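You operate a simulated robot arm through the tools that you are given. There is no shell and no other tool. Be economical: measure what you need, move in short steps, check, and stop when the job is done.

Carry out the task below with a simulated robot arm. There is one attempt and no reset: what you move stays moved.

## Task
Loosen the screw of clamped block D and take the block out.
Fine: loosen the thumb screw before the clamp opens; block into the blue block tray; close the empty clamp; the other screws stay tight.
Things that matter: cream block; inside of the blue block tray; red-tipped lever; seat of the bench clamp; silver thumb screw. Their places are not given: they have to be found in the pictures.

Only the result counts: the job must be done as asked and must still hold three seconds after the hand-in. Knocking over, shifting, dropping, spilling or breaking anything else fails it.

## Robot
A 7-joint arm with a two-finger parallel gripper, fixed in place. Base frame: the origin is at the foot of the arm, x ahead of it, y to its left, z up; the work surface is at about z = 0. Lengths are in m, angles in rad, forces in N, time in s.
With the tool pointing down near the work surface it reaches from about 0.24 to 0.62 m from the base axis. Its first joint turns from -1.152 to 1.152 rad. Payload 2.6 kg.
The tool frame sits at the grasp point between the pads (the TCP): z along the fingers, y along the line on which they close. The tips reach 0.03 m beyond it. The gripper opens to 0.094 m. The fingers are 0.028 m wide and 0.01 m thick; the gripper's body (0.05 by 0.096 m) begins 0.055 m behind the TCP.
Orientation is that of the tool frame in the base frame, as [roll, pitch, yaw] about the fixed x, y, z axes, in that order (R = Rz(yaw) Ry(pitch) Rx(roll)). With the fingers straight down and closing along the base's y, the tool's x points along the base's -x, its y along +y and its z along -z.

## Interface
- The arm moves only by the tool send_rows. Its argument "deltas" is a list of rows, each an object (a shift or turn left out is 0, a gripper value left out holds the last) with "xyz": the shift along the tool's x, y, z in m, a list of three; "rot": the turn, a rotation vector about the tool's x, y, z in rad, a list of three; "gripper": the gripper command, from -1 (fully open) to 1 (shut), values between in proportion. In form: [{"xyz": [tx, ty, tz], "rot": [rx, ry, rz], "gripper": gripper}, ...]. A call has 1 to 8 rows; each row is the pose to reach, as a shift and turn from the pose commanded when the call began, along the tool's axes at that moment. Rows are played at 5 a second. More than 0.05 m and 0.15 rad between two rows, or a gripper value outside its range, and nothing of the call is played. A pose out of reach is approached as far as the arm can. The call stops where the force on the tool passes 90 N (or 10 N more than at its start, if that is more) or the arm is blocked; 0.2 s more then pass. The fingers move at their own pace (about 0.072 m/s each) and stop on an object; they squeeze with about 39 N. The grip force told is the motor's: it shows also when the fingers shut on nothing. Time passes only in rows, and 0.2 s behind the last, so rows that repeat a pose let the fingers close. It gives the time, the measured TCP pose, the force on the tool (base axes), the opening and the grip force at its end, in the units of the frame above (readings bear some noise), with the torque about the TCP (base axes, N m) and any sound that the robot's microphone picked up, and new pictures: "show" is both (left out), scene, wrist or none.
- Cameras (640 x 400 px; columns grow to the right, rows downward): "scene" is fixed at [0.0422, 0.4329, 0.5732]; the picture's right is [-0.72, -0.69, 0.00], its down [-0.34, 0.36, -0.87] and it looks along [0.60, -0.63, -0.50] (base axes); focal length 340 px, centre (320, 200). "wrist" rides on the gripper at [0.076, 0.014, -0.102] in the tool frame; the picture's right is [-0.18, 0.98, 0.00], its down [-0.75, -0.14, -0.64] and it looks along [-0.63, -0.12, 0.77] (tool axes); focal length 243 px, centre (320, 200).
- locate(camera, pixels): for up to 12 pixels [column, row] of the newest picture of that camera ("zoom" is the newest enlarged one), the place [x, y, z] in the base frame of the surface seen there, good to about 0.003 m. It takes no simulated time.
- close_up(camera, box): a new picture of the part [left, top, right, bottom] of that camera's present view, enlarged. It takes no simulated time.
- job_done(): hands the job in; it is judged then, once.

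Work in short steps. Measure before you move; look again where a grasp or a placing could have gone wrong, and mend it. You have 80 turns and 200 pictures in all, those below and enlarged ones among them. Open the gripper and draw the arm clear of the work before you hand the job in, unless the task says otherwise; then end with one line.

The tools are called after ">>>" by a JSON object that holds its "name" and its "arguments". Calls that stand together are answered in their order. send_rows: Moves the arm, as the interface text tells. Its arguments: {"type":"object","properties":{"deltas":{"type":"array"},"show":{"type":"string","enum":["both","scene","wrist","none"]}},"required":["deltas"]} The other tools are called the same way: locate (camera, pixels) gives the place of the surface under pixels of a picture; close_up (camera, box) takes an enlarged picture of a part of a camera's view; job_done () hands the job in.

At the start:

```text
time_s: 0.0
ee_pos: [0.3536, 0.0913, 0.4047]
tool_rot: [-3.141, 0.001, 3.14]
wrist_force: [0.3, -0.6, -1.0]
moment: [0.0, 0.0, -0.02]
finger_gap: 0.0941
grip_force: 0.0
```

scene: 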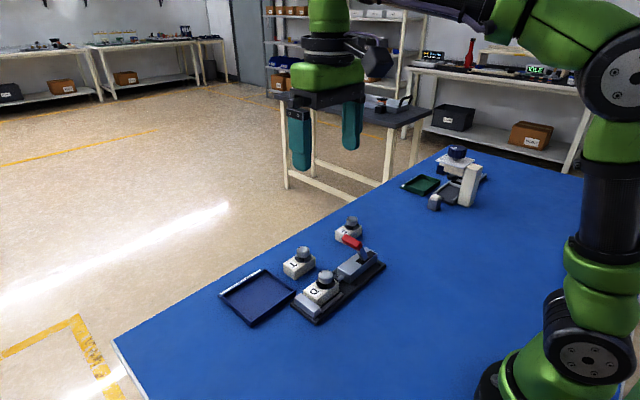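
wrist: 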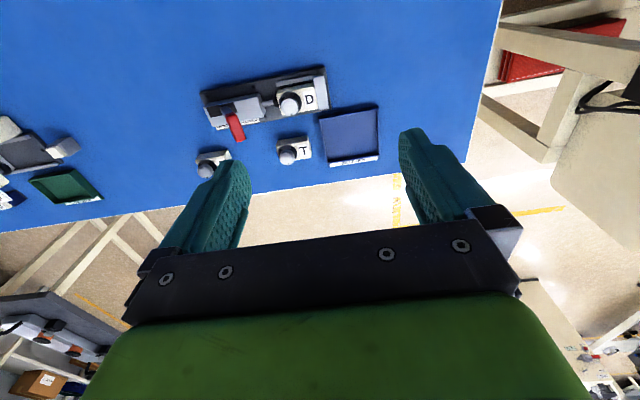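

The scene shows clamp with block D near (325,290), tray at (257,297), lever at (352,243). I take close-ups of both views.

>>> {"name": "close_up", "arguments": {"camera": "scene", "box": [210, 200, 400, 330]}}

>>> {"name": "close_up", "arguments": {"camera": "wrist", "box": [180, 50, 400, 190]}}

```text
3.08 times, centred on (305, 265) of scene
```

zoom: 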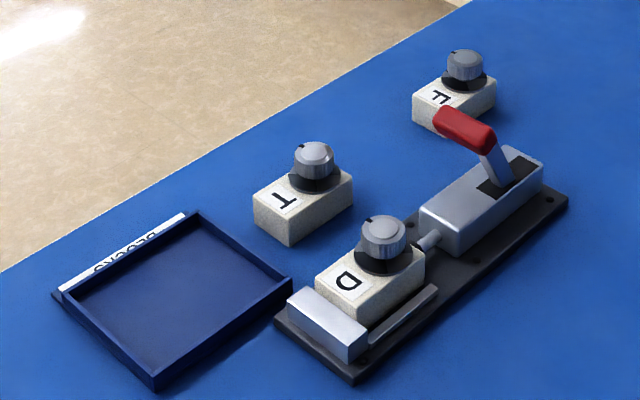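

```text
2.86 times, centred on (290, 120) of wrist
```

zoom: 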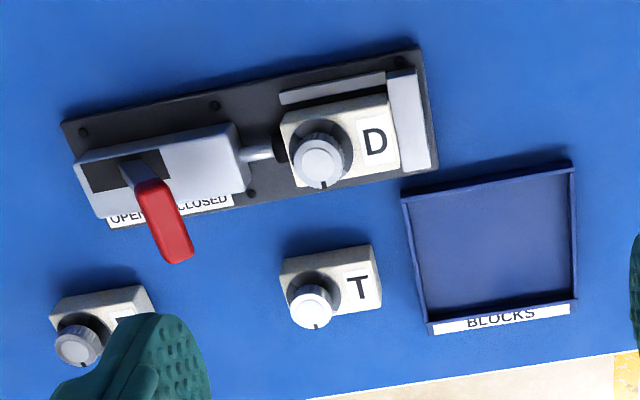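

Locating the key points in the wrist zoom and the scene picture.

>>> {"name": "locate", "arguments": {"camera": "zoom", "pixels": [[322, 158], [374, 140], [408, 120], [135, 172], [175, 250], [155, 195], [215, 155], [262, 152], [312, 300], [490, 245], [385, 100], [295, 185]]}}

>>> {"name": "locate", "arguments": {"camera": "scene", "pixels": [[324, 274], [356, 247], [345, 238], [313, 291], [303, 300], [338, 288], [257, 295], [335, 267], [346, 270], [367, 254], [300, 251], [352, 220]]}}

>>> {"name": "locate", "arguments": {"camera": "zoom", "pixels": [[410, 205], [570, 172], [575, 300], [430, 325], [60, 125], [415, 50], [435, 165], [105, 220], [85, 155], [235, 120], [250, 185], [400, 165]]}}

```text
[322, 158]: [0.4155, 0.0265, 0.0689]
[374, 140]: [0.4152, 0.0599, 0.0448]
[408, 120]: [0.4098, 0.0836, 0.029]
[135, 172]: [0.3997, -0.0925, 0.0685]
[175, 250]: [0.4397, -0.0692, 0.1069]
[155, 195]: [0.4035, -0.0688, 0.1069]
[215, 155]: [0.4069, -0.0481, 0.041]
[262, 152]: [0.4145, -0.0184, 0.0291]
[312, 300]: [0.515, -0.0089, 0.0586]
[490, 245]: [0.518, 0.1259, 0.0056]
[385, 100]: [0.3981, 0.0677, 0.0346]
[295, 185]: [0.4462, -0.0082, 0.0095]
```

```text
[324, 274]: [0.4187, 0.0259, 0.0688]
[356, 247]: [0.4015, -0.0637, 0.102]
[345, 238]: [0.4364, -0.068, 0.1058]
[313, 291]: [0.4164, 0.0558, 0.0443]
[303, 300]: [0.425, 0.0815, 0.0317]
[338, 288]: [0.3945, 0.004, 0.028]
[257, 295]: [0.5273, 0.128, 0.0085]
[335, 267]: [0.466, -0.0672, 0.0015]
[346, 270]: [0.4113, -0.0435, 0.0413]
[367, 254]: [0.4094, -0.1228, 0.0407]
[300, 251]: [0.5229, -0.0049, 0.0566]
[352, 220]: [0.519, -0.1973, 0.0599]
```

```text
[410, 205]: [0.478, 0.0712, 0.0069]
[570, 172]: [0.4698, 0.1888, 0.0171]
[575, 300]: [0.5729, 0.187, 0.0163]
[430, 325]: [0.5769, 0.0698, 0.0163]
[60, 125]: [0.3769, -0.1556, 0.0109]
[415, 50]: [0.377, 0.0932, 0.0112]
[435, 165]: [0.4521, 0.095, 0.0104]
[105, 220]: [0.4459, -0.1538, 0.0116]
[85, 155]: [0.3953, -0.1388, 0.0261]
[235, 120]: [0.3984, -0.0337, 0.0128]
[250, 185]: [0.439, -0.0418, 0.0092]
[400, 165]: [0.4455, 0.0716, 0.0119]
```

The knob of D is at about (0.417, 0.026), top 0.069, and the lever bar is at (0.42, -0.069, 0.107), leaning to +y (the CLOSED side). I move above the knob to look closer.

>>> {"name": "send_rows", "arguments": {"deltas": [{"xyz": [-0.0127, -0.013, 0.04]}, {"xyz": [-0.0254, -0.026, 0.08]}, {"xyz": [-0.038, -0.039, 0.12]}, {"xyz": [-0.0507, -0.052, 0.16]}, {"xyz": [-0.0634, -0.065, 0.2], "gripper": -0.2}, {"xyz": [-0.0634, -0.065, 0.2]}]}}

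>>> {"name": "close_up", "arguments": {"camera": "wrist", "box": [160, 60, 480, 260]}}

>>> {"name": "close_up", "arguments": {"camera": "scene", "box": [240, 200, 400, 330]}}

```text
time_s: 1.4
ee_pos: [0.4171, 0.0253, 0.2039]
tool_rot: [3.141, 0.0, -3.141]
wrist_force: [0.1, 0.4, -0.2]
moment: [-0.01, -0.03, 0.02]
finger_gap: 0.0561
grip_force: 0.0
```

scene: 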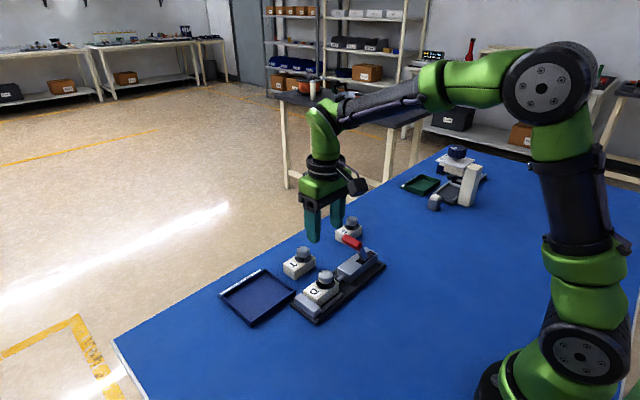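
wrist: 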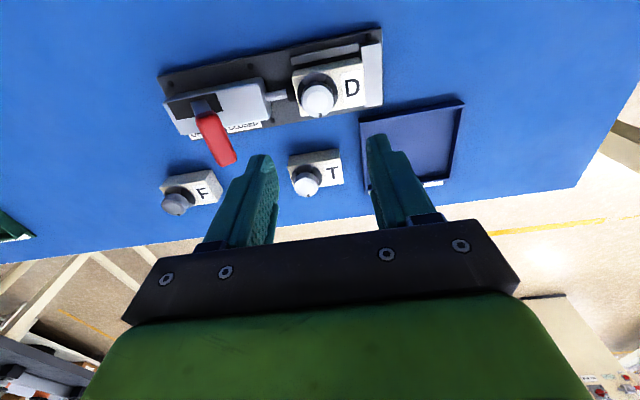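

```text
2.00 times, centred on (320, 160) of wrist
```

zoom: 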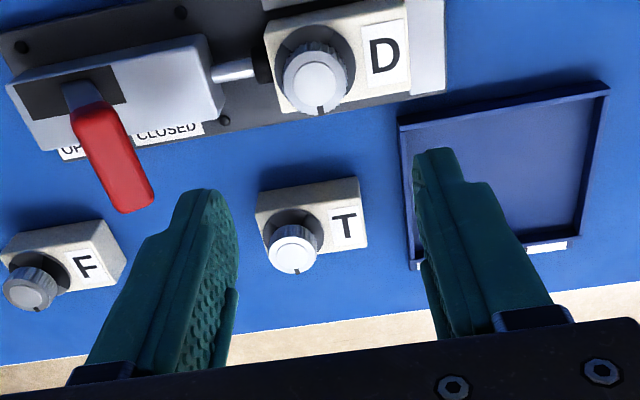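

```text
3.08 times, centred on (320, 265) of scene
```

zoom: 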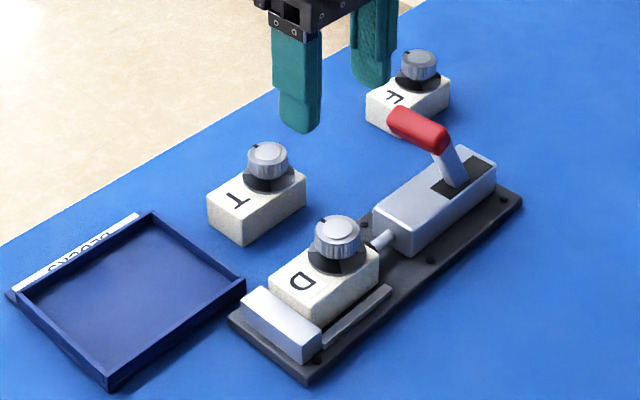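

I measure the knob's edges and the block in the new views.

>>> {"name": "locate", "arguments": {"camera": "zoom", "pixels": [[337, 230], [318, 232], [356, 232], [337, 220], [337, 240], [337, 252], [325, 262], [283, 310], [302, 283], [347, 265], [270, 280], [400, 130]]}}

>>> {"name": "locate", "arguments": {"camera": "wrist", "pixels": [[319, 99], [304, 99], [334, 99], [319, 85], [319, 110], [353, 85], [297, 113], [361, 110], [293, 70], [357, 60], [310, 60]]}}

```text
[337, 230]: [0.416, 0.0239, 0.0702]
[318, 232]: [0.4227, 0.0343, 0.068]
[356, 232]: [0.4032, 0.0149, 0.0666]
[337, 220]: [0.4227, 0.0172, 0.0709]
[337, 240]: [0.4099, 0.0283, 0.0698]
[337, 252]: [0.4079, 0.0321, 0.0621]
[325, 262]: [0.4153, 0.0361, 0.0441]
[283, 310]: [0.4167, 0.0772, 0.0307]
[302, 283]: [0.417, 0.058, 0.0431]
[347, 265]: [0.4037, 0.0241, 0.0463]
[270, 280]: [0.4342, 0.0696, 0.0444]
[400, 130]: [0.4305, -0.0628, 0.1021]
```

```text
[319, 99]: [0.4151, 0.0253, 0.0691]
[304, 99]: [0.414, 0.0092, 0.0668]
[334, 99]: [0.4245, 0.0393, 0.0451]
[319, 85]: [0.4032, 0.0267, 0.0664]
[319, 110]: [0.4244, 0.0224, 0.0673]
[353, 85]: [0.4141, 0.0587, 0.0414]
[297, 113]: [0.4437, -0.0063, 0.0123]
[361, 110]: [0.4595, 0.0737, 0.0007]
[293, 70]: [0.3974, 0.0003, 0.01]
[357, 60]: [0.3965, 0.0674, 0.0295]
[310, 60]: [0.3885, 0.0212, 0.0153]
```

Knob centre is (0.4145, 0.025) with a diameter of about 0.027. I go down so the tips reach z about 0.053 and close on the knob.

>>> {"name": "send_rows", "arguments": {"deltas": [{"xyz": [0.0026, 0, 0.04]}, {"xyz": [0.0026, 0, 0.08]}, {"xyz": [0.0026, 0, 0.105]}, {"xyz": [0.0026, 0, 0.121]}, {"xyz": [0.0026, 0, 0.121], "gripper": 1}, {"xyz": [0.0026, 0, 0.121]}, {"xyz": [0.0026, 0, 0.121]}]}}

>>> {"name": "close_up", "arguments": {"camera": "scene", "box": [240, 200, 400, 330]}}

```text
time_s: 3.0
ee_pos: [0.4145, 0.0236, 0.0836]
tool_rot: [-3.138, 0.0, 3.141]
wrist_force: [-1.1, -15.0, 0.0]
moment: [-0.26, 0.05, -0.07]
finger_gap: 0.0307
grip_force: 39.1
```

scene: 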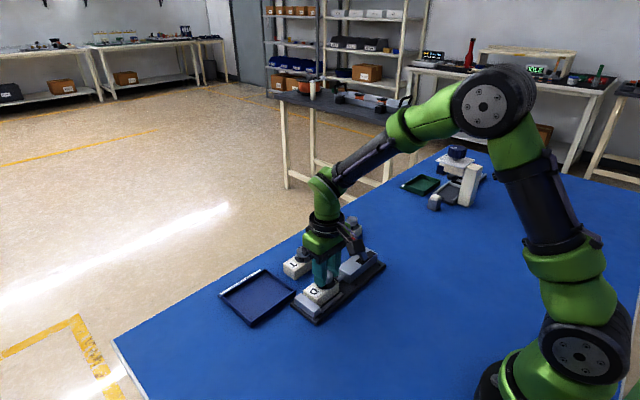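
wrist: 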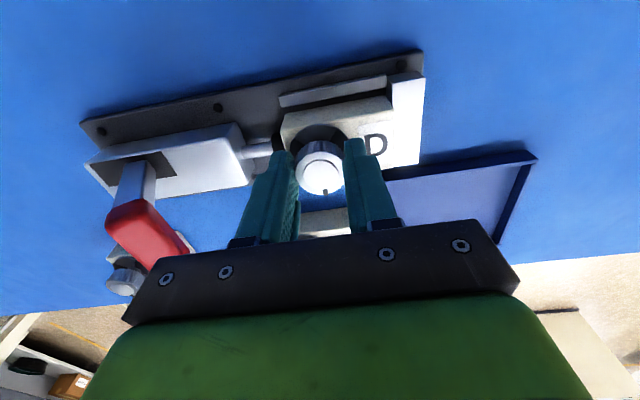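

```text
3.08 times, centred on (320, 265) of scene
```

zoom: 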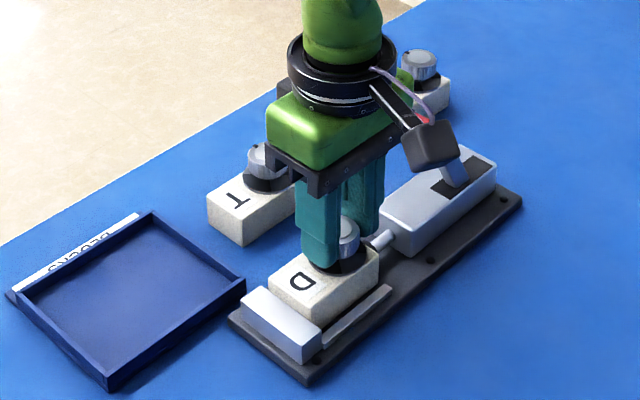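

The knob is gripped (gap 0.0307), with a small sideways load of 15 N in y. I relieve it by 2.5 mm and turn counter-clockwise seen from above (tool -z).

>>> {"name": "send_rows", "arguments": {"deltas": [{"xyz": [0, -0.0025, 0]}, {"xyz": [0, -0.0025, 0], "rot": [0, 0, -0.14]}, {"xyz": [0, -0.0025, 0], "rot": [0, 0, -0.28]}, {"xyz": [0, -0.0025, 0], "rot": [0, 0, -0.42]}], "show": "wrist"}}

```text
time_s: 4.0
ee_pos: [0.4155, 0.0219, 0.083]
tool_rot: [-3.14, -0.003, -2.72]
wrist_force: [4.4, -14.1, -9.6]
moment: [-0.71, -0.19, -0.07]
finger_gap: 0.0307
grip_force: 39.0
```

wrist: 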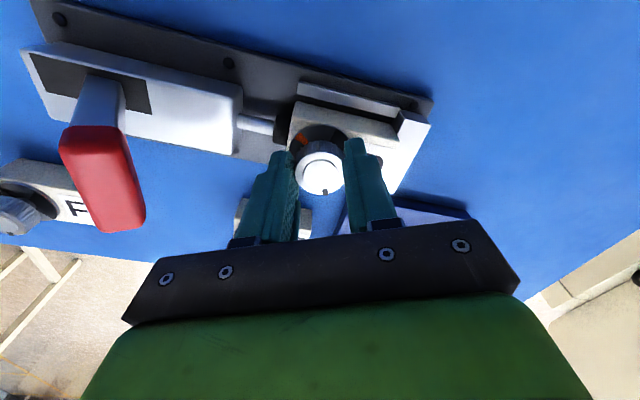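

The tick at (325,190) turns with the fingers and an orange mark is coming into view on the collar at (300,143). I keep turning.

>>> {"name": "send_rows", "arguments": {"deltas": [{"rot": [0, 0, -0.14]}, {"rot": [0, 0, -0.28]}, {"rot": [0, 0, -0.42]}, {"rot": [0, 0, -0.56]}, {"rot": [0, 0, -0.7]}], "show": "wrist"}}

>>> {"name": "close_up", "arguments": {"camera": "wrist", "box": [240, 90, 400, 210]}}

```text
time_s: 5.2
ee_pos: [0.4145, 0.0212, 0.0846]
tool_rot: [-3.137, -0.001, -2.021]
wrist_force: [14.4, -18.8, -15.5]
moment: [-0.61, -0.67, -0.09]
finger_gap: 0.0308
grip_force: 38.9
```

wrist: 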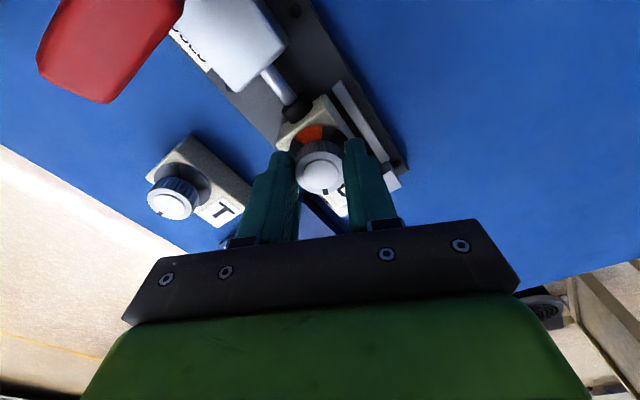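

```text
3.33 times, centred on (320, 150) of wrist
```

zoom: 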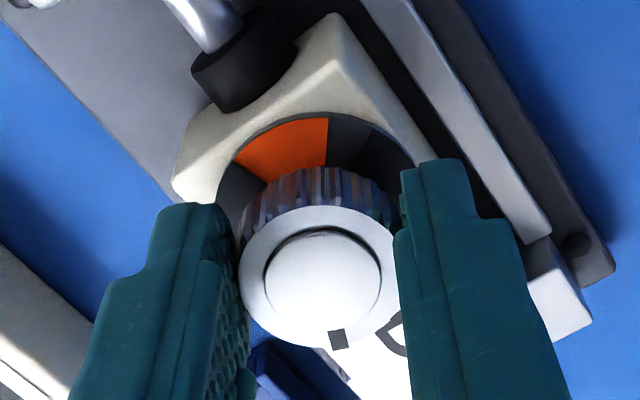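

Orange sector appears on the collar's -y side; the tick has turned 64° so far with hardly any torque and no sound. I keep turning counter-clockwise.

>>> {"name": "send_rows", "arguments": {"deltas": [{"rot": [0, 0, -0.14]}, {"rot": [0, 0, -0.28]}, {"rot": [0, 0, -0.42]}, {"rot": [0, 0, -0.56]}], "show": "both"}}

>>> {"name": "close_up", "arguments": {"camera": "wrist", "box": [240, 90, 400, 210]}}

>>> {"name": "close_up", "arguments": {"camera": "scene", "box": [240, 200, 400, 330]}}

```text
time_s: 6.2
ee_pos: [0.4149, 0.0232, 0.0841]
tool_rot: [-3.137, -0.002, -1.457]
wrist_force: [14.4, -11.7, -4.0]
moment: [-0.5, -0.86, -0.12]
finger_gap: 0.0309
grip_force: 39.2
```

scene: 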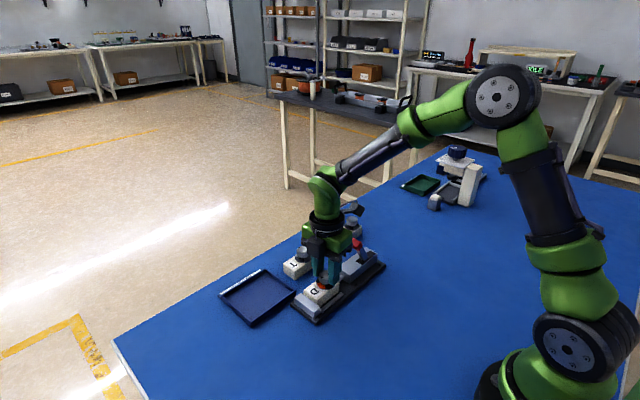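
wrist: 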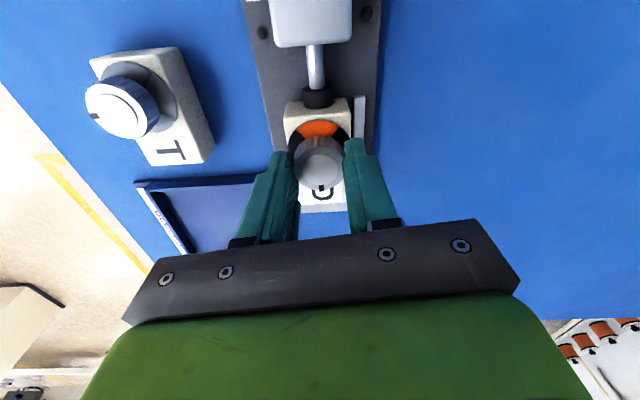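

```text
3.33 times, centred on (320, 150) of wrist
```

zoom: 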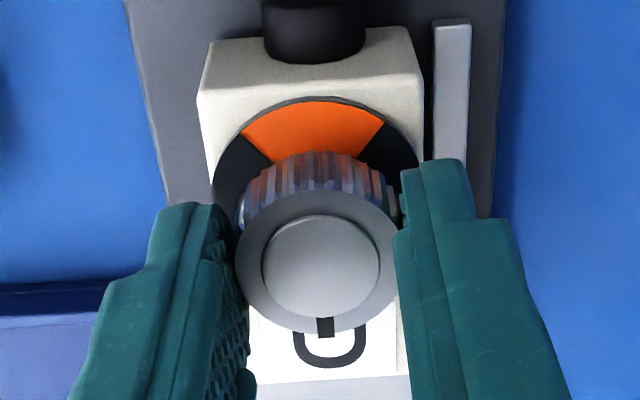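

```text
3.08 times, centred on (320, 265) of scene
```

zoom: 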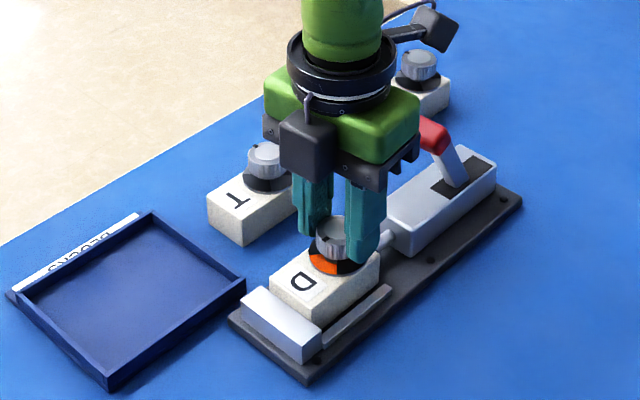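

Orange sectors (both sides of the collar) are growing as the knob turns, so it is an indicator of loosening. I turn on and watch torque and sound.

>>> {"name": "send_rows", "arguments": {"deltas": [{"rot": [0, 0, -0.14]}, {"rot": [0, 0, -0.28]}, {"rot": [0, 0, -0.42]}, {"rot": [0, 0, -0.56]}], "show": "wrist"}}

>>> {"name": "close_up", "arguments": {"camera": "wrist", "box": [240, 90, 400, 210]}}

>>> {"name": "close_up", "arguments": {"camera": "scene", "box": [280, 240, 360, 310]}}

```text
time_s: 7.2
ee_pos: [0.4143, 0.0246, 0.0833]
tool_rot: [3.141, 0.002, -0.898]
wrist_force: [5.9, 3.2, 4.7]
moment: [0.23, -0.44, -0.64]
finger_gap: 0.0303
grip_force: 39.4
```

wrist: 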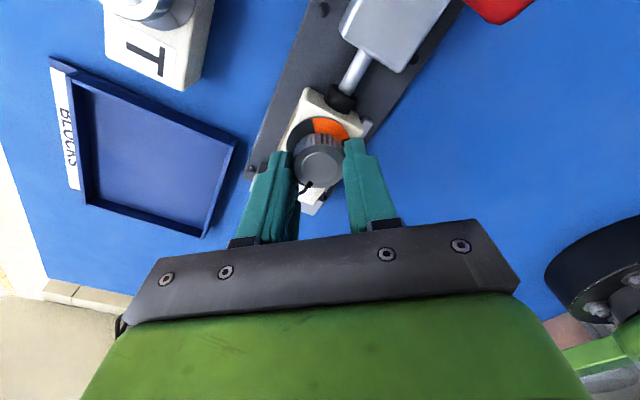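

```text
3.33 times, centred on (320, 150) of wrist
```

zoom: 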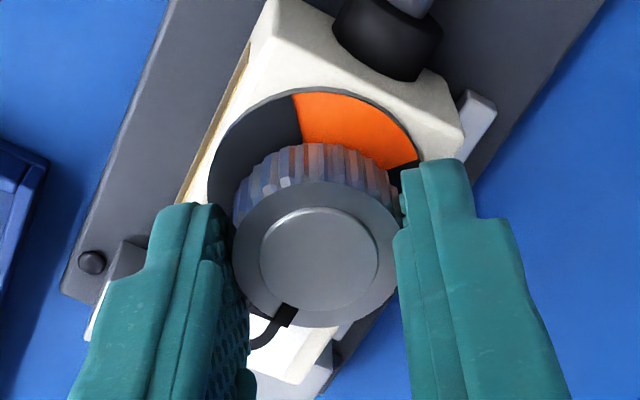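

```text
5.71 times, centred on (320, 275) of scene
```

zoom: 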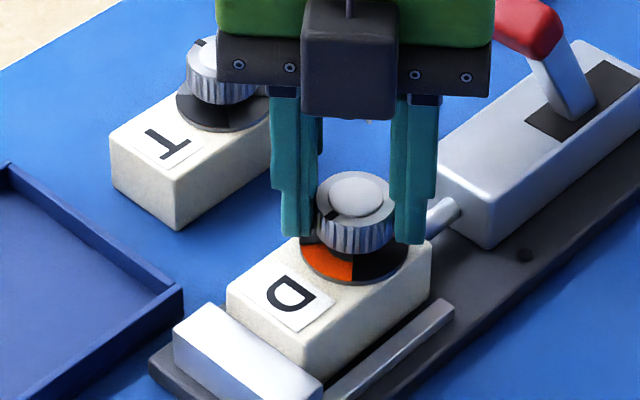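

The tick now lags the fingers (285,315 in the close-up) and torque rose to 0.64 N m: the screw met its end stop with orange fully shown. I let go, rise and turn back.

>>> {"name": "send_rows", "arguments": {"deltas": [{"gripper": -0.2}, {}, {"xyz": [0, 0, -0.04]}, {"xyz": [0, 0, -0.08], "rot": [0, 0, 0.14]}, {"xyz": [0, 0, -0.12], "rot": [0, 0, 0.28]}, {"xyz": [0, 0, -0.12], "rot": [0, 0, 0.42]}, {"xyz": [0, 0, -0.12], "rot": [0, 0, 0.56]}, {"xyz": [0, 0, -0.12], "rot": [0, 0, 0.7]}], "show": "none"}}

>>> {"name": "send_rows", "arguments": {"deltas": [{"rot": [0, 0, 0.14]}, {"rot": [0, 0, 0.28]}, {"rot": [0, 0, 0.42]}, {"rot": [0, 0, 0.56]}, {"rot": [0, 0, 0.7]}, {"rot": [0, 0, 0.84]}, {"rot": [0, 0, 0.98]}, {"rot": [0, 0, 1.12]}], "show": "none"}}

>>> {"name": "send_rows", "arguments": {"deltas": [{"rot": [0, 0, 0.14]}, {"rot": [0, 0, 0.28]}, {"rot": [0, 0, 0.42]}], "show": "both"}}

>>> {"name": "close_up", "arguments": {"camera": "scene", "box": [280, 220, 400, 325]}}

>>> {"name": "close_up", "arguments": {"camera": "wrist", "box": [140, 20, 400, 180]}}

```text
time_s: 9.0
ee_pos: [0.4134, 0.0243, 0.2033]
tool_rot: [-3.141, -0.001, -1.602]
wrist_force: [1.0, 0.4, 0.4]
moment: [-0.01, 0.02, -0.02]
finger_gap: 0.0563
grip_force: 0.1
```

```text
time_s: 10.8
ee_pos: [0.4136, 0.0238, 0.2045]
tool_rot: [-3.141, -0.001, -2.724]
wrist_force: [-0.4, -0.8, 0.9]
moment: [-0.01, -0.02, -0.02]
finger_gap: 0.0566
grip_force: 0.1
```

```text
time_s: 11.6
ee_pos: [0.4143, 0.0242, 0.2049]
tool_rot: [-3.141, 0.0, 3.139]
wrist_force: [0.4, 0.3, -0.1]
moment: [0.01, -0.01, 0.03]
finger_gap: 0.0562
grip_force: 0.0
```

scene: 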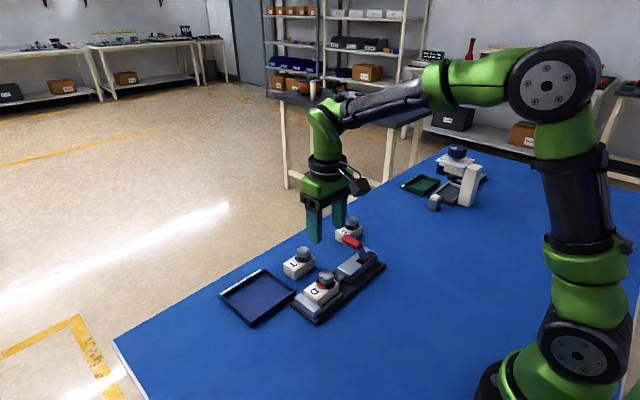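
wrist: 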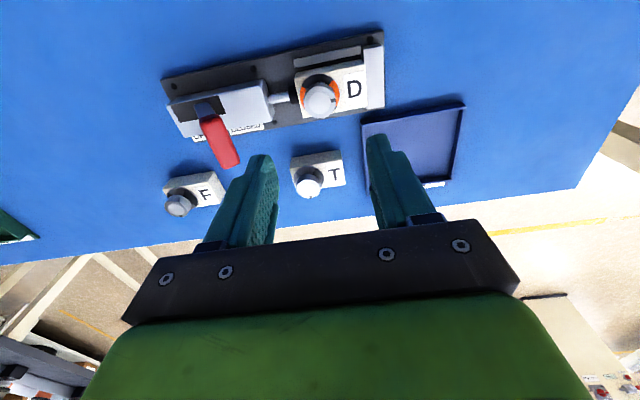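

```text
3.81 times, centred on (340, 272) of scene
```

zoom: 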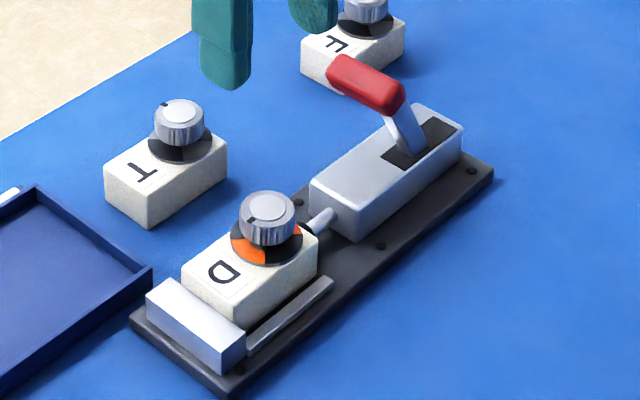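

```text
2.46 times, centred on (270, 100) of wrist
```

zoom: 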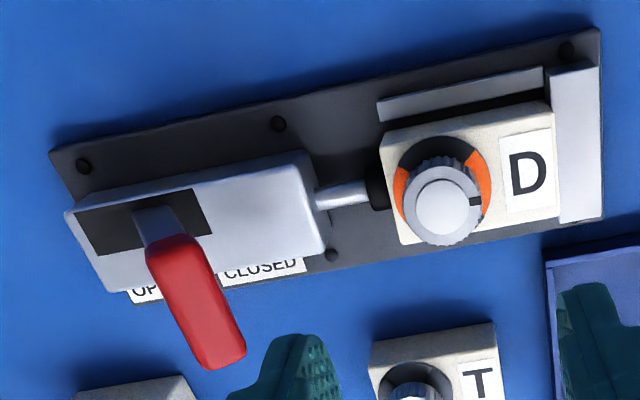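

The tick now points to +y, into the orange. Next I measure the lever bar and the slot.

>>> {"name": "locate", "arguments": {"camera": "zoom", "pixels": [[175, 245], [210, 305], [230, 355], [155, 225], [95, 230], [200, 205], [195, 190], [80, 212], [250, 180], [375, 190], [163, 265], [205, 255]]}}

>>> {"name": "locate", "arguments": {"camera": "scene", "pixels": [[351, 243], [345, 240], [358, 248], [363, 255], [353, 246], [341, 243]]}}

```text
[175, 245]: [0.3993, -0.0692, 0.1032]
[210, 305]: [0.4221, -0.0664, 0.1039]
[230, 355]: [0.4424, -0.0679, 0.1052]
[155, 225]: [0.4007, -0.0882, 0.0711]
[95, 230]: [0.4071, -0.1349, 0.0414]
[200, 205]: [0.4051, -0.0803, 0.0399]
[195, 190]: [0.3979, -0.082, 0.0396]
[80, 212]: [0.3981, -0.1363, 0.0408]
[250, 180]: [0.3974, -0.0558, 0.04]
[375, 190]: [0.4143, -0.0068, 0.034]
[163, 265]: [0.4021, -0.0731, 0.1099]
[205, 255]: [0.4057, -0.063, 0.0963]
```

```text
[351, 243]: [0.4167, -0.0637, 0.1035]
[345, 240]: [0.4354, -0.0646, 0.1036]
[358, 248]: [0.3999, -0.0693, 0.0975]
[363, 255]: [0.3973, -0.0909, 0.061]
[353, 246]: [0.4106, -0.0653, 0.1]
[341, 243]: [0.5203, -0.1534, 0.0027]
```

Bar centre is (0.42, -0.068, 0.102) and the pivot is about (y -0.108, z 0.03). I close the fingers, place them on the +y side of the bar at y -0.035 and drop to TCP z 0.108.

>>> {"name": "send_rows", "arguments": {"deltas": [{"xyz": [-0.0055, -0.03, 0], "gripper": 1}, {"xyz": [-0.0055, -0.059, 0]}, {"xyz": [-0.0055, -0.059, 0.04]}, {"xyz": [-0.0055, -0.059, 0.08]}, {"xyz": [-0.0055, -0.059, 0.0957]}]}}

```text
time_s: 12.8
ee_pos: [0.4204, -0.0359, 0.108]
tool_rot: [3.141, 0.001, -3.142]
wrist_force: [0.7, 0.2, 0.1]
moment: [-0.01, -0.03, -0.02]
finger_gap: 0.0
grip_force: 32.8
```

scene: 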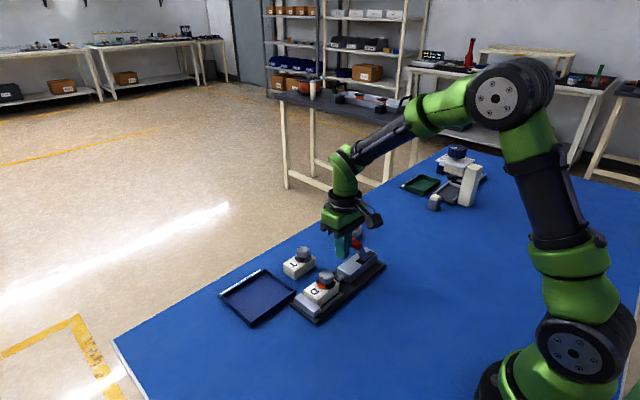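
wrist: 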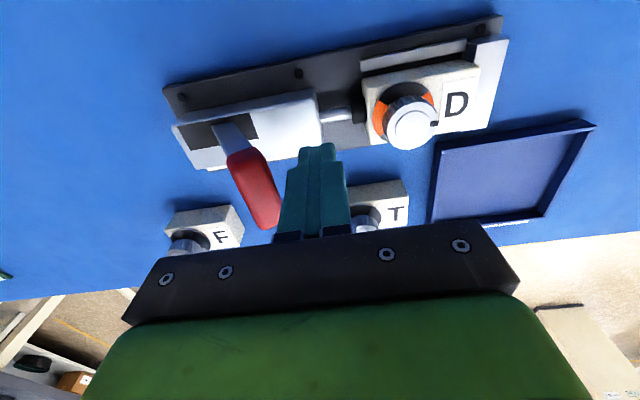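

The fingers are beside the bar. I push toward -y in small steps.

>>> {"name": "send_rows", "arguments": {"deltas": [{"xyz": [0, -0.015, 0]}, {"xyz": [0, -0.03, 0]}, {"xyz": [0, -0.042, 0]}, {"xyz": [0, -0.054, 0]}, {"xyz": [0, -0.066, 0]}]}}

```text
time_s: 13.7
ee_pos: [0.4214, -0.0809, 0.1168]
tool_rot: [3.141, 0.01, 3.138]
wrist_force: [-6.0, 2.4, 10.1]
moment: [-0.11, 0.18, -0.07]
finger_gap: 0.0
grip_force: 32.3
stopped in row 4: the force on the tool passed its limit at 93 N (the readings are from after the stop); the commanded pose is now the measured one
```

scene: 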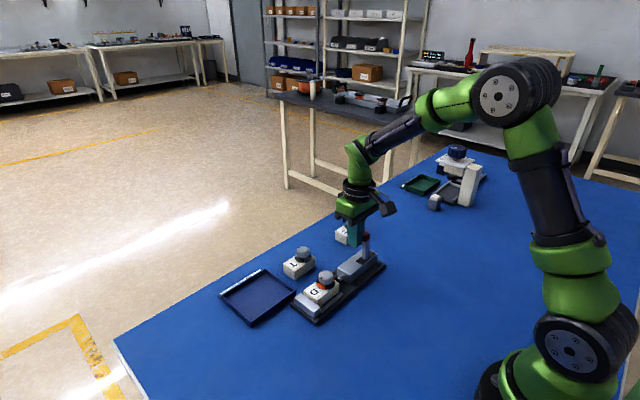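
wrist: 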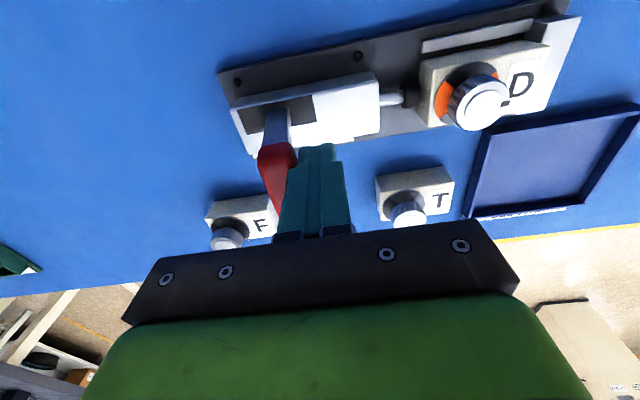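

The push stopped at 93 N with the lever about upright, the tool having been dragged up 9 mm. I look closely before continuing.

>>> {"name": "close_up", "arguments": {"camera": "scene", "box": [300, 190, 400, 290]}}

>>> {"name": "close_up", "arguments": {"camera": "wrist", "box": [200, 60, 440, 250]}}

```text
4.00 times, centred on (350, 240) of scene
```

zoom: 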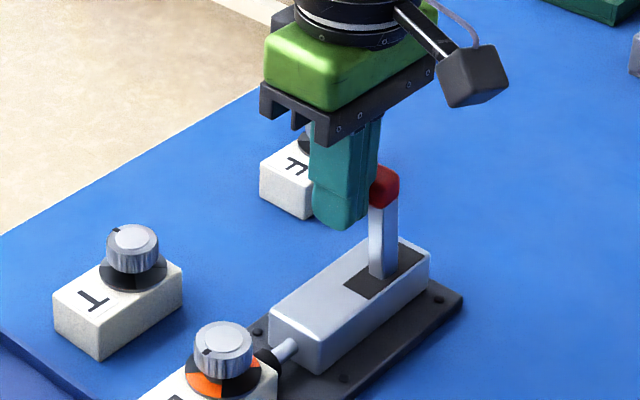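

```text
2.11 times, centred on (320, 155) of wrist
```

zoom: 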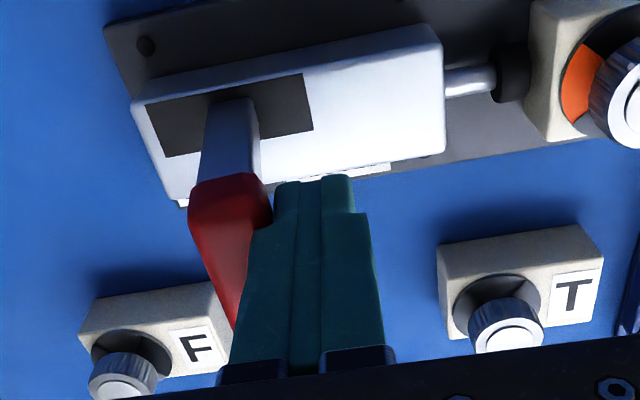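

The lever stands upright and the contact is sound. I push on more slowly, starting at the present height.

>>> {"name": "send_rows", "arguments": {"deltas": [{"xyz": [0, -0.006, 0]}, {"xyz": [0, -0.012, 0]}, {"xyz": [0, -0.018, 0.001]}, {"xyz": [0, -0.024, 0.002]}, {"xyz": [0, -0.03, 0.004]}, {"xyz": [0, -0.036, 0.006]}]}}

>>> {"name": "close_up", "arguments": {"camera": "scene", "box": [300, 190, 400, 290]}}

```text
time_s: 15.1
ee_pos: [0.421, -0.1186, 0.1078]
tool_rot: [-3.141, 0.007, 3.14]
wrist_force: [0.1, 0.8, 0.6]
moment: [0.01, -0.02, 0.03]
finger_gap: 0.0002
grip_force: 32.8
```

scene: 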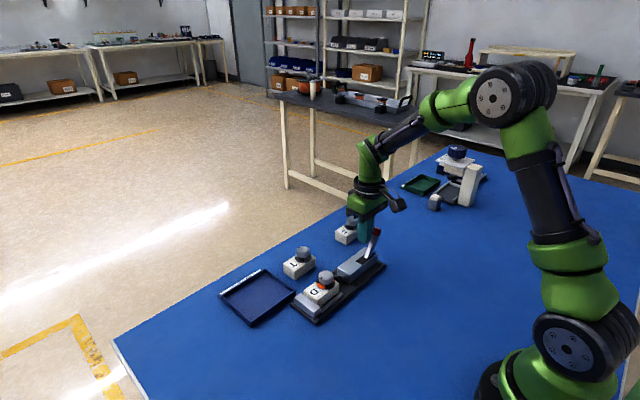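
wrist: 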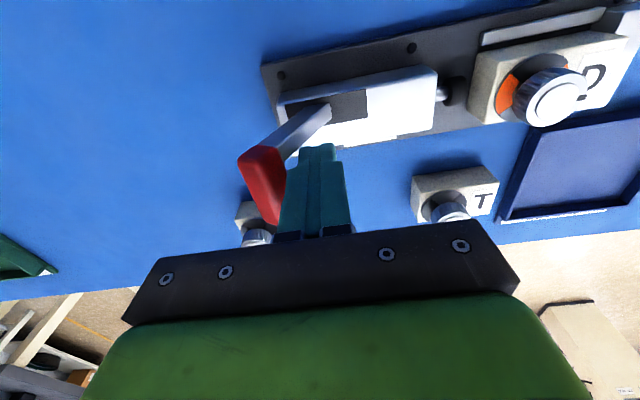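

```text
4.00 times, centred on (350, 240) of scene
```

zoom: 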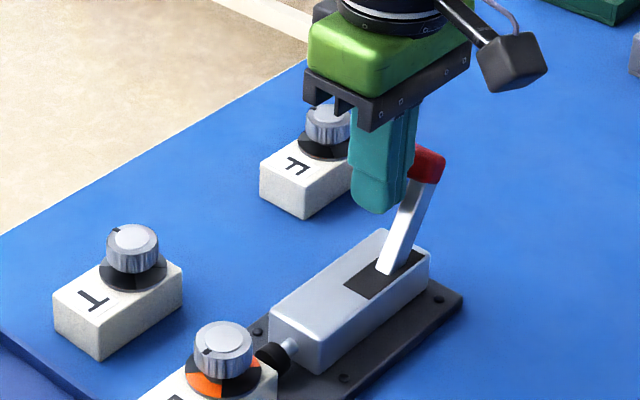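

The lever leans to -y and the plunger has drawn back. I push a little more to find the end stop.

>>> {"name": "send_rows", "arguments": {"deltas": [{"xyz": [0, -0.005, 0.002]}, {"xyz": [0, -0.01, 0.004]}, {"xyz": [0, -0.015, 0.006]}]}}

>>> {"name": "close_up", "arguments": {"camera": "scene", "box": [290, 210, 400, 310]}}

```text
time_s: 16.0
ee_pos: [0.4201, -0.1192, 0.1078]
tool_rot: [3.113, 0.005, 3.135]
wrist_force: [-4.0, 3.0, 7.9]
moment: [0.01, 0.18, -0.08]
finger_gap: 0.0
grip_force: 32.8
stopped in row 3: the force on the tool passed its limit at 91 N (the readings are from after the stop); the commanded pose is now the measured one
```

scene: 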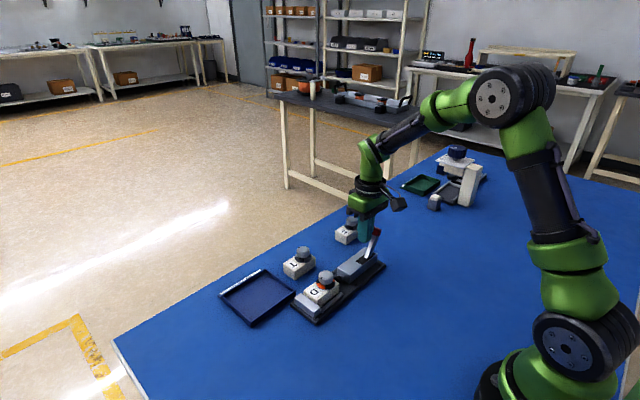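
wrist: 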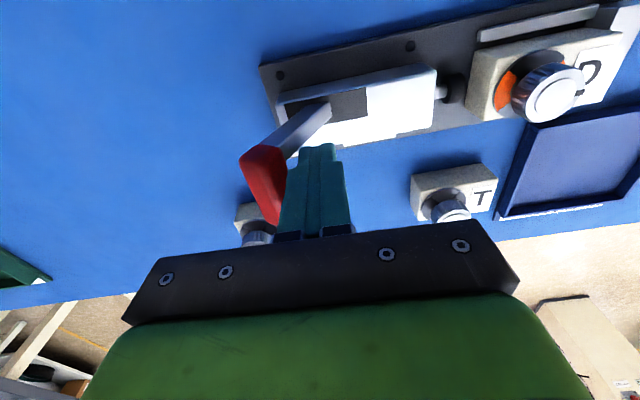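

```text
4.00 times, centred on (345, 260) of scene
```

zoom: 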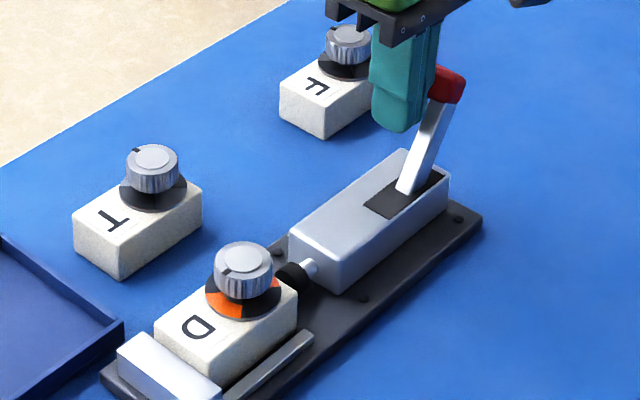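

End stop reached and the clamp is open. I back off toward +y, straighten the tilt, rise and move over block D.

>>> {"name": "send_rows", "arguments": {"deltas": [{"xyz": [0, 0.015, 0], "rot": [-0.028, 0, 0]}, {"xyz": [0, 0.03, -0.02], "rot": [-0.028, 0, 0]}, {"xyz": [0, 0.05, -0.06], "rot": [-0.028, 0, 0]}, {"xyz": [0, 0.09, -0.08], "rot": [-0.028, 0, 0.0]}, {"xyz": [0.002, 0.125, -0.1], "rot": [-0.028, 0, 0], "gripper": -0.5}, {"xyz": [0.003, 0.157, -0.1], "rot": [-0.028, 0, 0]}], "show": "none"}}

>>> {"name": "send_rows", "arguments": {"deltas": [{"rot": [0, 0, -0.14]}, {"rot": [0, 0, -0.28]}, {"rot": [0, 0, -0.42]}, {"rot": [0, 0, -0.56]}, {"rot": [0, 0, -0.7]}, {"rot": [0, 0, -0.84]}, {"rot": [0, 0, -0.98]}, {"rot": [0, 0, -1.12]}], "show": "none"}}

>>> {"name": "send_rows", "arguments": {"deltas": [{"rot": [0, 0, -0.15]}, {"rot": [0, 0, -0.3]}, {"rot": [0, 0, -0.45]}, {"rot": [0, 0, -0.45]}]}}

>>> {"name": "close_up", "arguments": {"camera": "wrist", "box": [200, 20, 440, 170]}}

>>> {"name": "close_up", "arguments": {"camera": "scene", "box": [280, 240, 380, 330]}}

```text
time_s: 17.4
ee_pos: [0.4183, 0.035, 0.2115]
tool_rot: [3.087, 0.004, 3.134]
wrist_force: [-0.1, 0.0, 0.1]
moment: [-0.02, -0.02, 0.0]
finger_gap: 0.0707
grip_force: 0.0
```

```text
time_s: 19.2
ee_pos: [0.421, 0.0347, 0.2102]
tool_rot: [3.123, 0.051, -2.027]
wrist_force: [0.1, -0.2, -0.5]
moment: [-0.04, 0.03, 0.03]
finger_gap: 0.0702
grip_force: 0.1
```

```text
time_s: 20.2
ee_pos: [0.4186, 0.0327, 0.2104]
tool_rot: [-3.138, 0.055, -1.576]
wrist_force: [-0.7, 0.4, 0.0]
moment: [-0.01, -0.05, 0.01]
finger_gap: 0.0705
grip_force: 0.1
```

scene: 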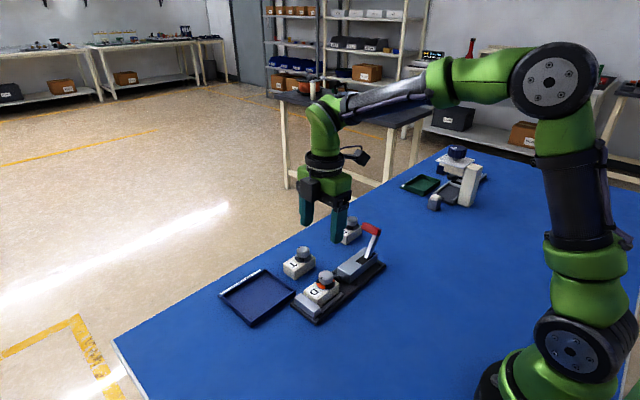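
wrist: 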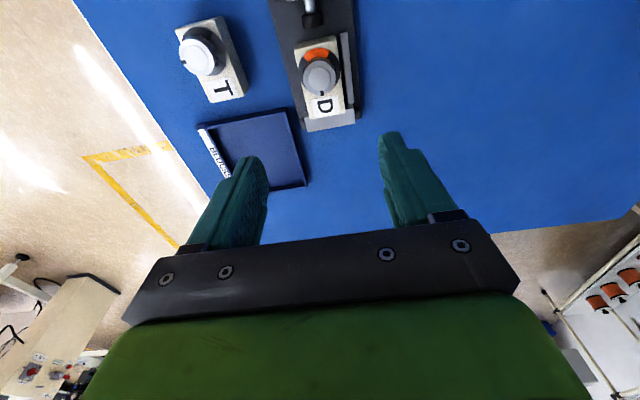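

```text
2.67 times, centred on (320, 95) of wrist
```

zoom: 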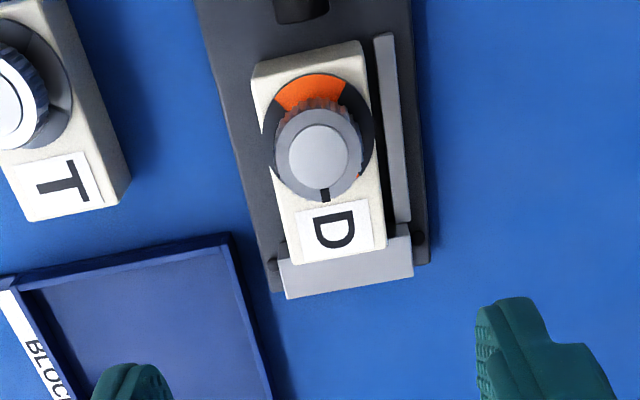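

```text
4.44 times, centred on (330, 285) of scene
```

zoom: 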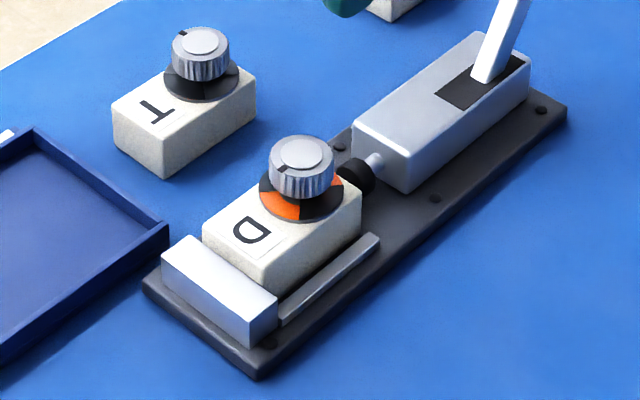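

The tilt correction went the wrong way (pitch 0.055), so I will undo it with +0.055 about tool y. First I measure the block's faces, rail and stop in the scene zoom.

>>> {"name": "locate", "arguments": {"camera": "zoom", "pixels": [[210, 228], [265, 256], [355, 190], [330, 258], [350, 240], [270, 270], [375, 237], [288, 312], [220, 275], [325, 275], [302, 150], [365, 175]]}}

>>> {"name": "locate", "arguments": {"camera": "wrist", "pixels": [[296, 50], [334, 38], [342, 65], [343, 100], [306, 95], [311, 118], [343, 111], [349, 70], [346, 40], [320, 75]]}}

```text
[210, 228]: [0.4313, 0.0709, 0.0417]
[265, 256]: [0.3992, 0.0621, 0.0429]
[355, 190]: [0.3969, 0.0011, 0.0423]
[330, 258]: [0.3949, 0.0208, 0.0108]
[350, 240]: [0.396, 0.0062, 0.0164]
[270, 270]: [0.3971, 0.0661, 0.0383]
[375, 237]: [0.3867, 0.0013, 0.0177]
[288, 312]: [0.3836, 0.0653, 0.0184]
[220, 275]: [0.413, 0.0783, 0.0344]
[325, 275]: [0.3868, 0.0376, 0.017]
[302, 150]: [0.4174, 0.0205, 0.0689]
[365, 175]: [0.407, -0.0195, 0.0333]
```

```text
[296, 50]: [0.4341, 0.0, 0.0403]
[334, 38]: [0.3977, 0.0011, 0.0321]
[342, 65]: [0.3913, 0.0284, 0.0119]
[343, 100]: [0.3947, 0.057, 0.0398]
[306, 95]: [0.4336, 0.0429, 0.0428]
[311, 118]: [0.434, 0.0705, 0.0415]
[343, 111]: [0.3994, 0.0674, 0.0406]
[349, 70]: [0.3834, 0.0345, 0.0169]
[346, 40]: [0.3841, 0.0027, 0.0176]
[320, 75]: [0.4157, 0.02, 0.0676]
```

Block spans x 0.395–0.437, y 0–0.070, top 0.043; the rail top is only 0.018. I straighten the tool and centre it over (0.4155, 0.0345).

>>> {"name": "send_rows", "arguments": {"deltas": [{"xyz": [-0.0018, 0.0031, 0], "rot": [0, 0.055, 0]}, {"xyz": [-0.0018, 0.0031, 0], "rot": [0, 0.055, 0]}], "show": "none"}}

```text
time_s: 20.8
ee_pos: [0.4161, 0.0357, 0.2107]
tool_rot: [-3.137, -0.002, -1.578]
wrist_force: [-0.4, 0.2, 0.2]
moment: [-0.03, 0.0, 0.03]
finger_gap: 0.0703
grip_force: 0.0
```

Upright now. I descend to TCP z about 0.054 with the fingers open by 0.07 and look before closing.

>>> {"name": "send_rows", "arguments": {"deltas": [{"xyz": [0, 0, 0.04]}, {"xyz": [0, 0, 0.08]}, {"xyz": [0, 0, 0.12]}, {"xyz": [0, 0, 0.14]}, {"xyz": [0, 0, 0.1565]}]}}

>>> {"name": "close_up", "arguments": {"camera": "scene", "box": [280, 240, 380, 330]}}

```text
time_s: 22.0
ee_pos: [0.4166, 0.0359, 0.0523]
tool_rot: [-3.135, -0.003, -1.579]
wrist_force: [0.2, 0.1, 0.6]
moment: [0.01, 0.0, -0.02]
finger_gap: 0.0707
grip_force: 0.0
```

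scene: 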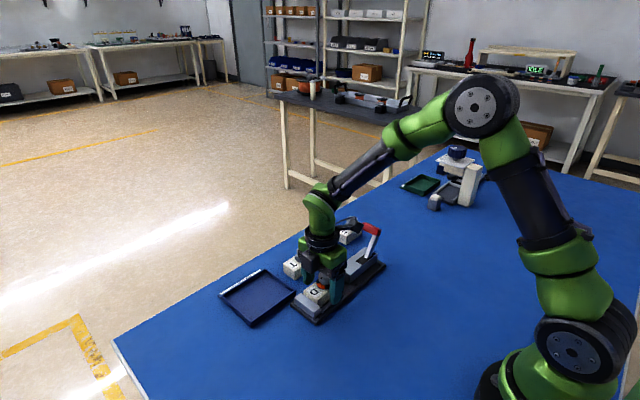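
wrist: 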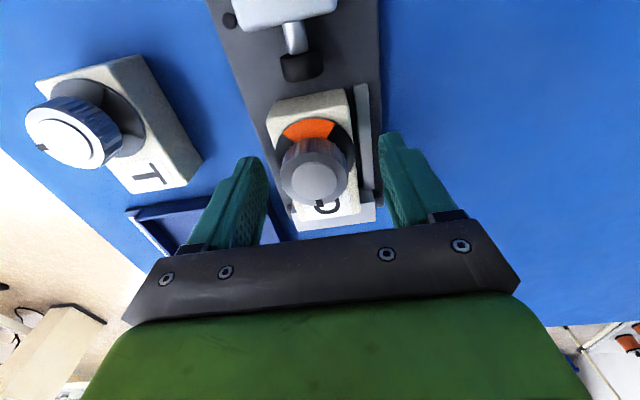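

```text
4.44 times, centred on (330, 285) of scene
```

zoom: 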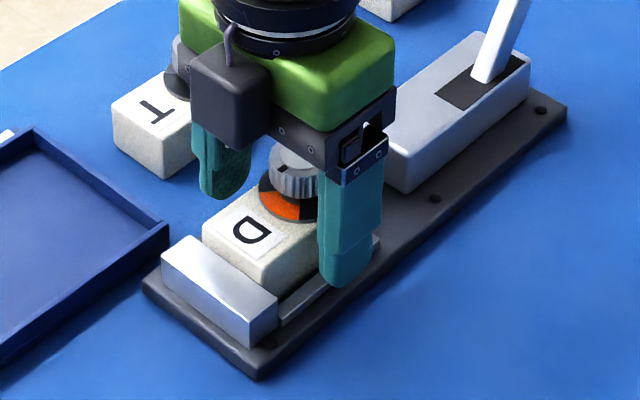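

The fingers straddle block D cleanly. I close and then test-lift a little.

>>> {"name": "send_rows", "arguments": {"deltas": [{"gripper": 1}, {}, {}, {"xyz": [0, 0, -0.004]}, {"xyz": [0, 0, -0.012]}, {"xyz": [0, 0, -0.025]}]}}

>>> {"name": "close_up", "arguments": {"camera": "scene", "box": [280, 240, 380, 330]}}

```text
time_s: 23.4
ee_pos: [0.415, 0.0347, 0.08]
tool_rot: [-3.135, -0.001, -1.579]
wrist_force: [0.6, 0.1, -1.4]
moment: [0.02, 0.01, 0.01]
finger_gap: 0.0415
grip_force: 38.6
```

scene: 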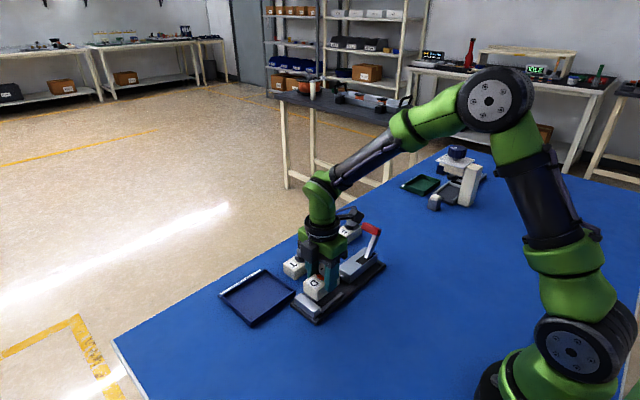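
wrist: 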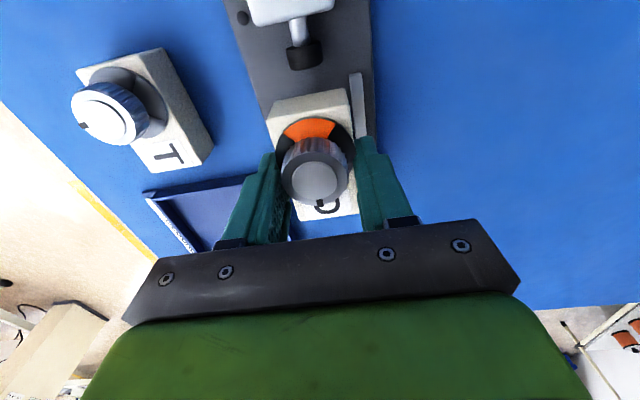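

```text
4.44 times, centred on (330, 285) of scene
```

zoom: 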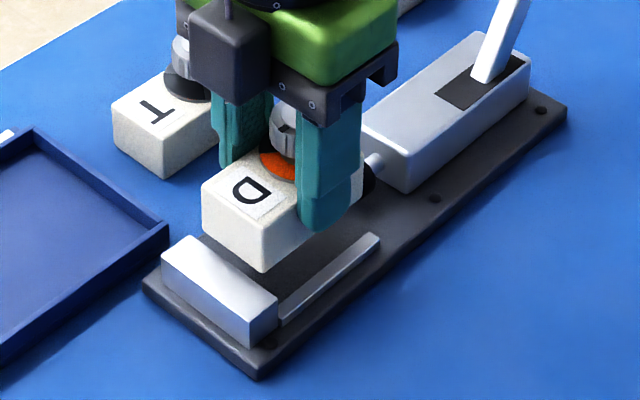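

Block D is lifted (gap 0.0415) and clear of the seat. I raise it and carry it over the tray centre (0.5235, 0.129).

>>> {"name": "send_rows", "arguments": {"deltas": [{"xyz": [0, 0, -0.03]}, {"xyz": [0, 0, -0.06]}, {"xyz": [-0.022, -0.025, -0.075]}, {"xyz": [-0.046, -0.053, -0.075]}, {"xyz": [-0.07, -0.081, -0.075]}, {"xyz": [-0.094, -0.1085, -0.075]}, {"xyz": [-0.094, -0.1085, -0.075]}]}}

```text
time_s: 25.0
ee_pos: [0.5264, 0.1294, 0.1541]
tool_rot: [-3.14, 0.0, -1.579]
wrist_force: [-0.6, 0.2, -1.8]
moment: [-0.01, -0.03, 0.01]
finger_gap: 0.0414
grip_force: 38.8
```

scene: 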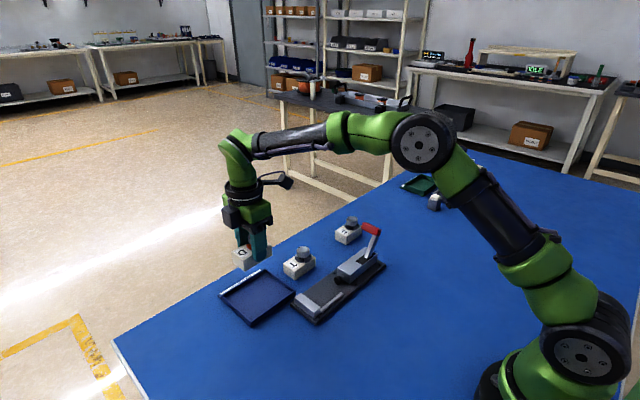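
wrist: 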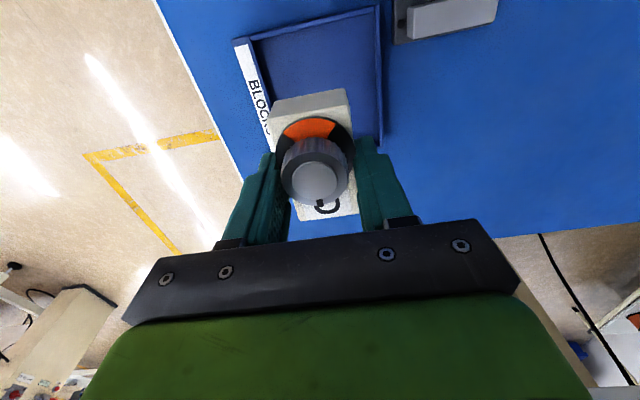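

I check the tray walls in the scene view before lowering.

>>> {"name": "locate", "arguments": {"camera": "scene", "pixels": [[222, 295], [250, 326], [296, 292], [264, 271], [257, 297], [240, 300], [270, 285], [255, 310]]}}

```text
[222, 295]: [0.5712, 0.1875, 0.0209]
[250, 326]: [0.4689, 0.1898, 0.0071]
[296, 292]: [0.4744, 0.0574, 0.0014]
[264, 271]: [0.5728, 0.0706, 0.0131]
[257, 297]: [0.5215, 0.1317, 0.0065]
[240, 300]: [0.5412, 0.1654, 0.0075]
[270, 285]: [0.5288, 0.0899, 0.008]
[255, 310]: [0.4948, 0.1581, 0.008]
```

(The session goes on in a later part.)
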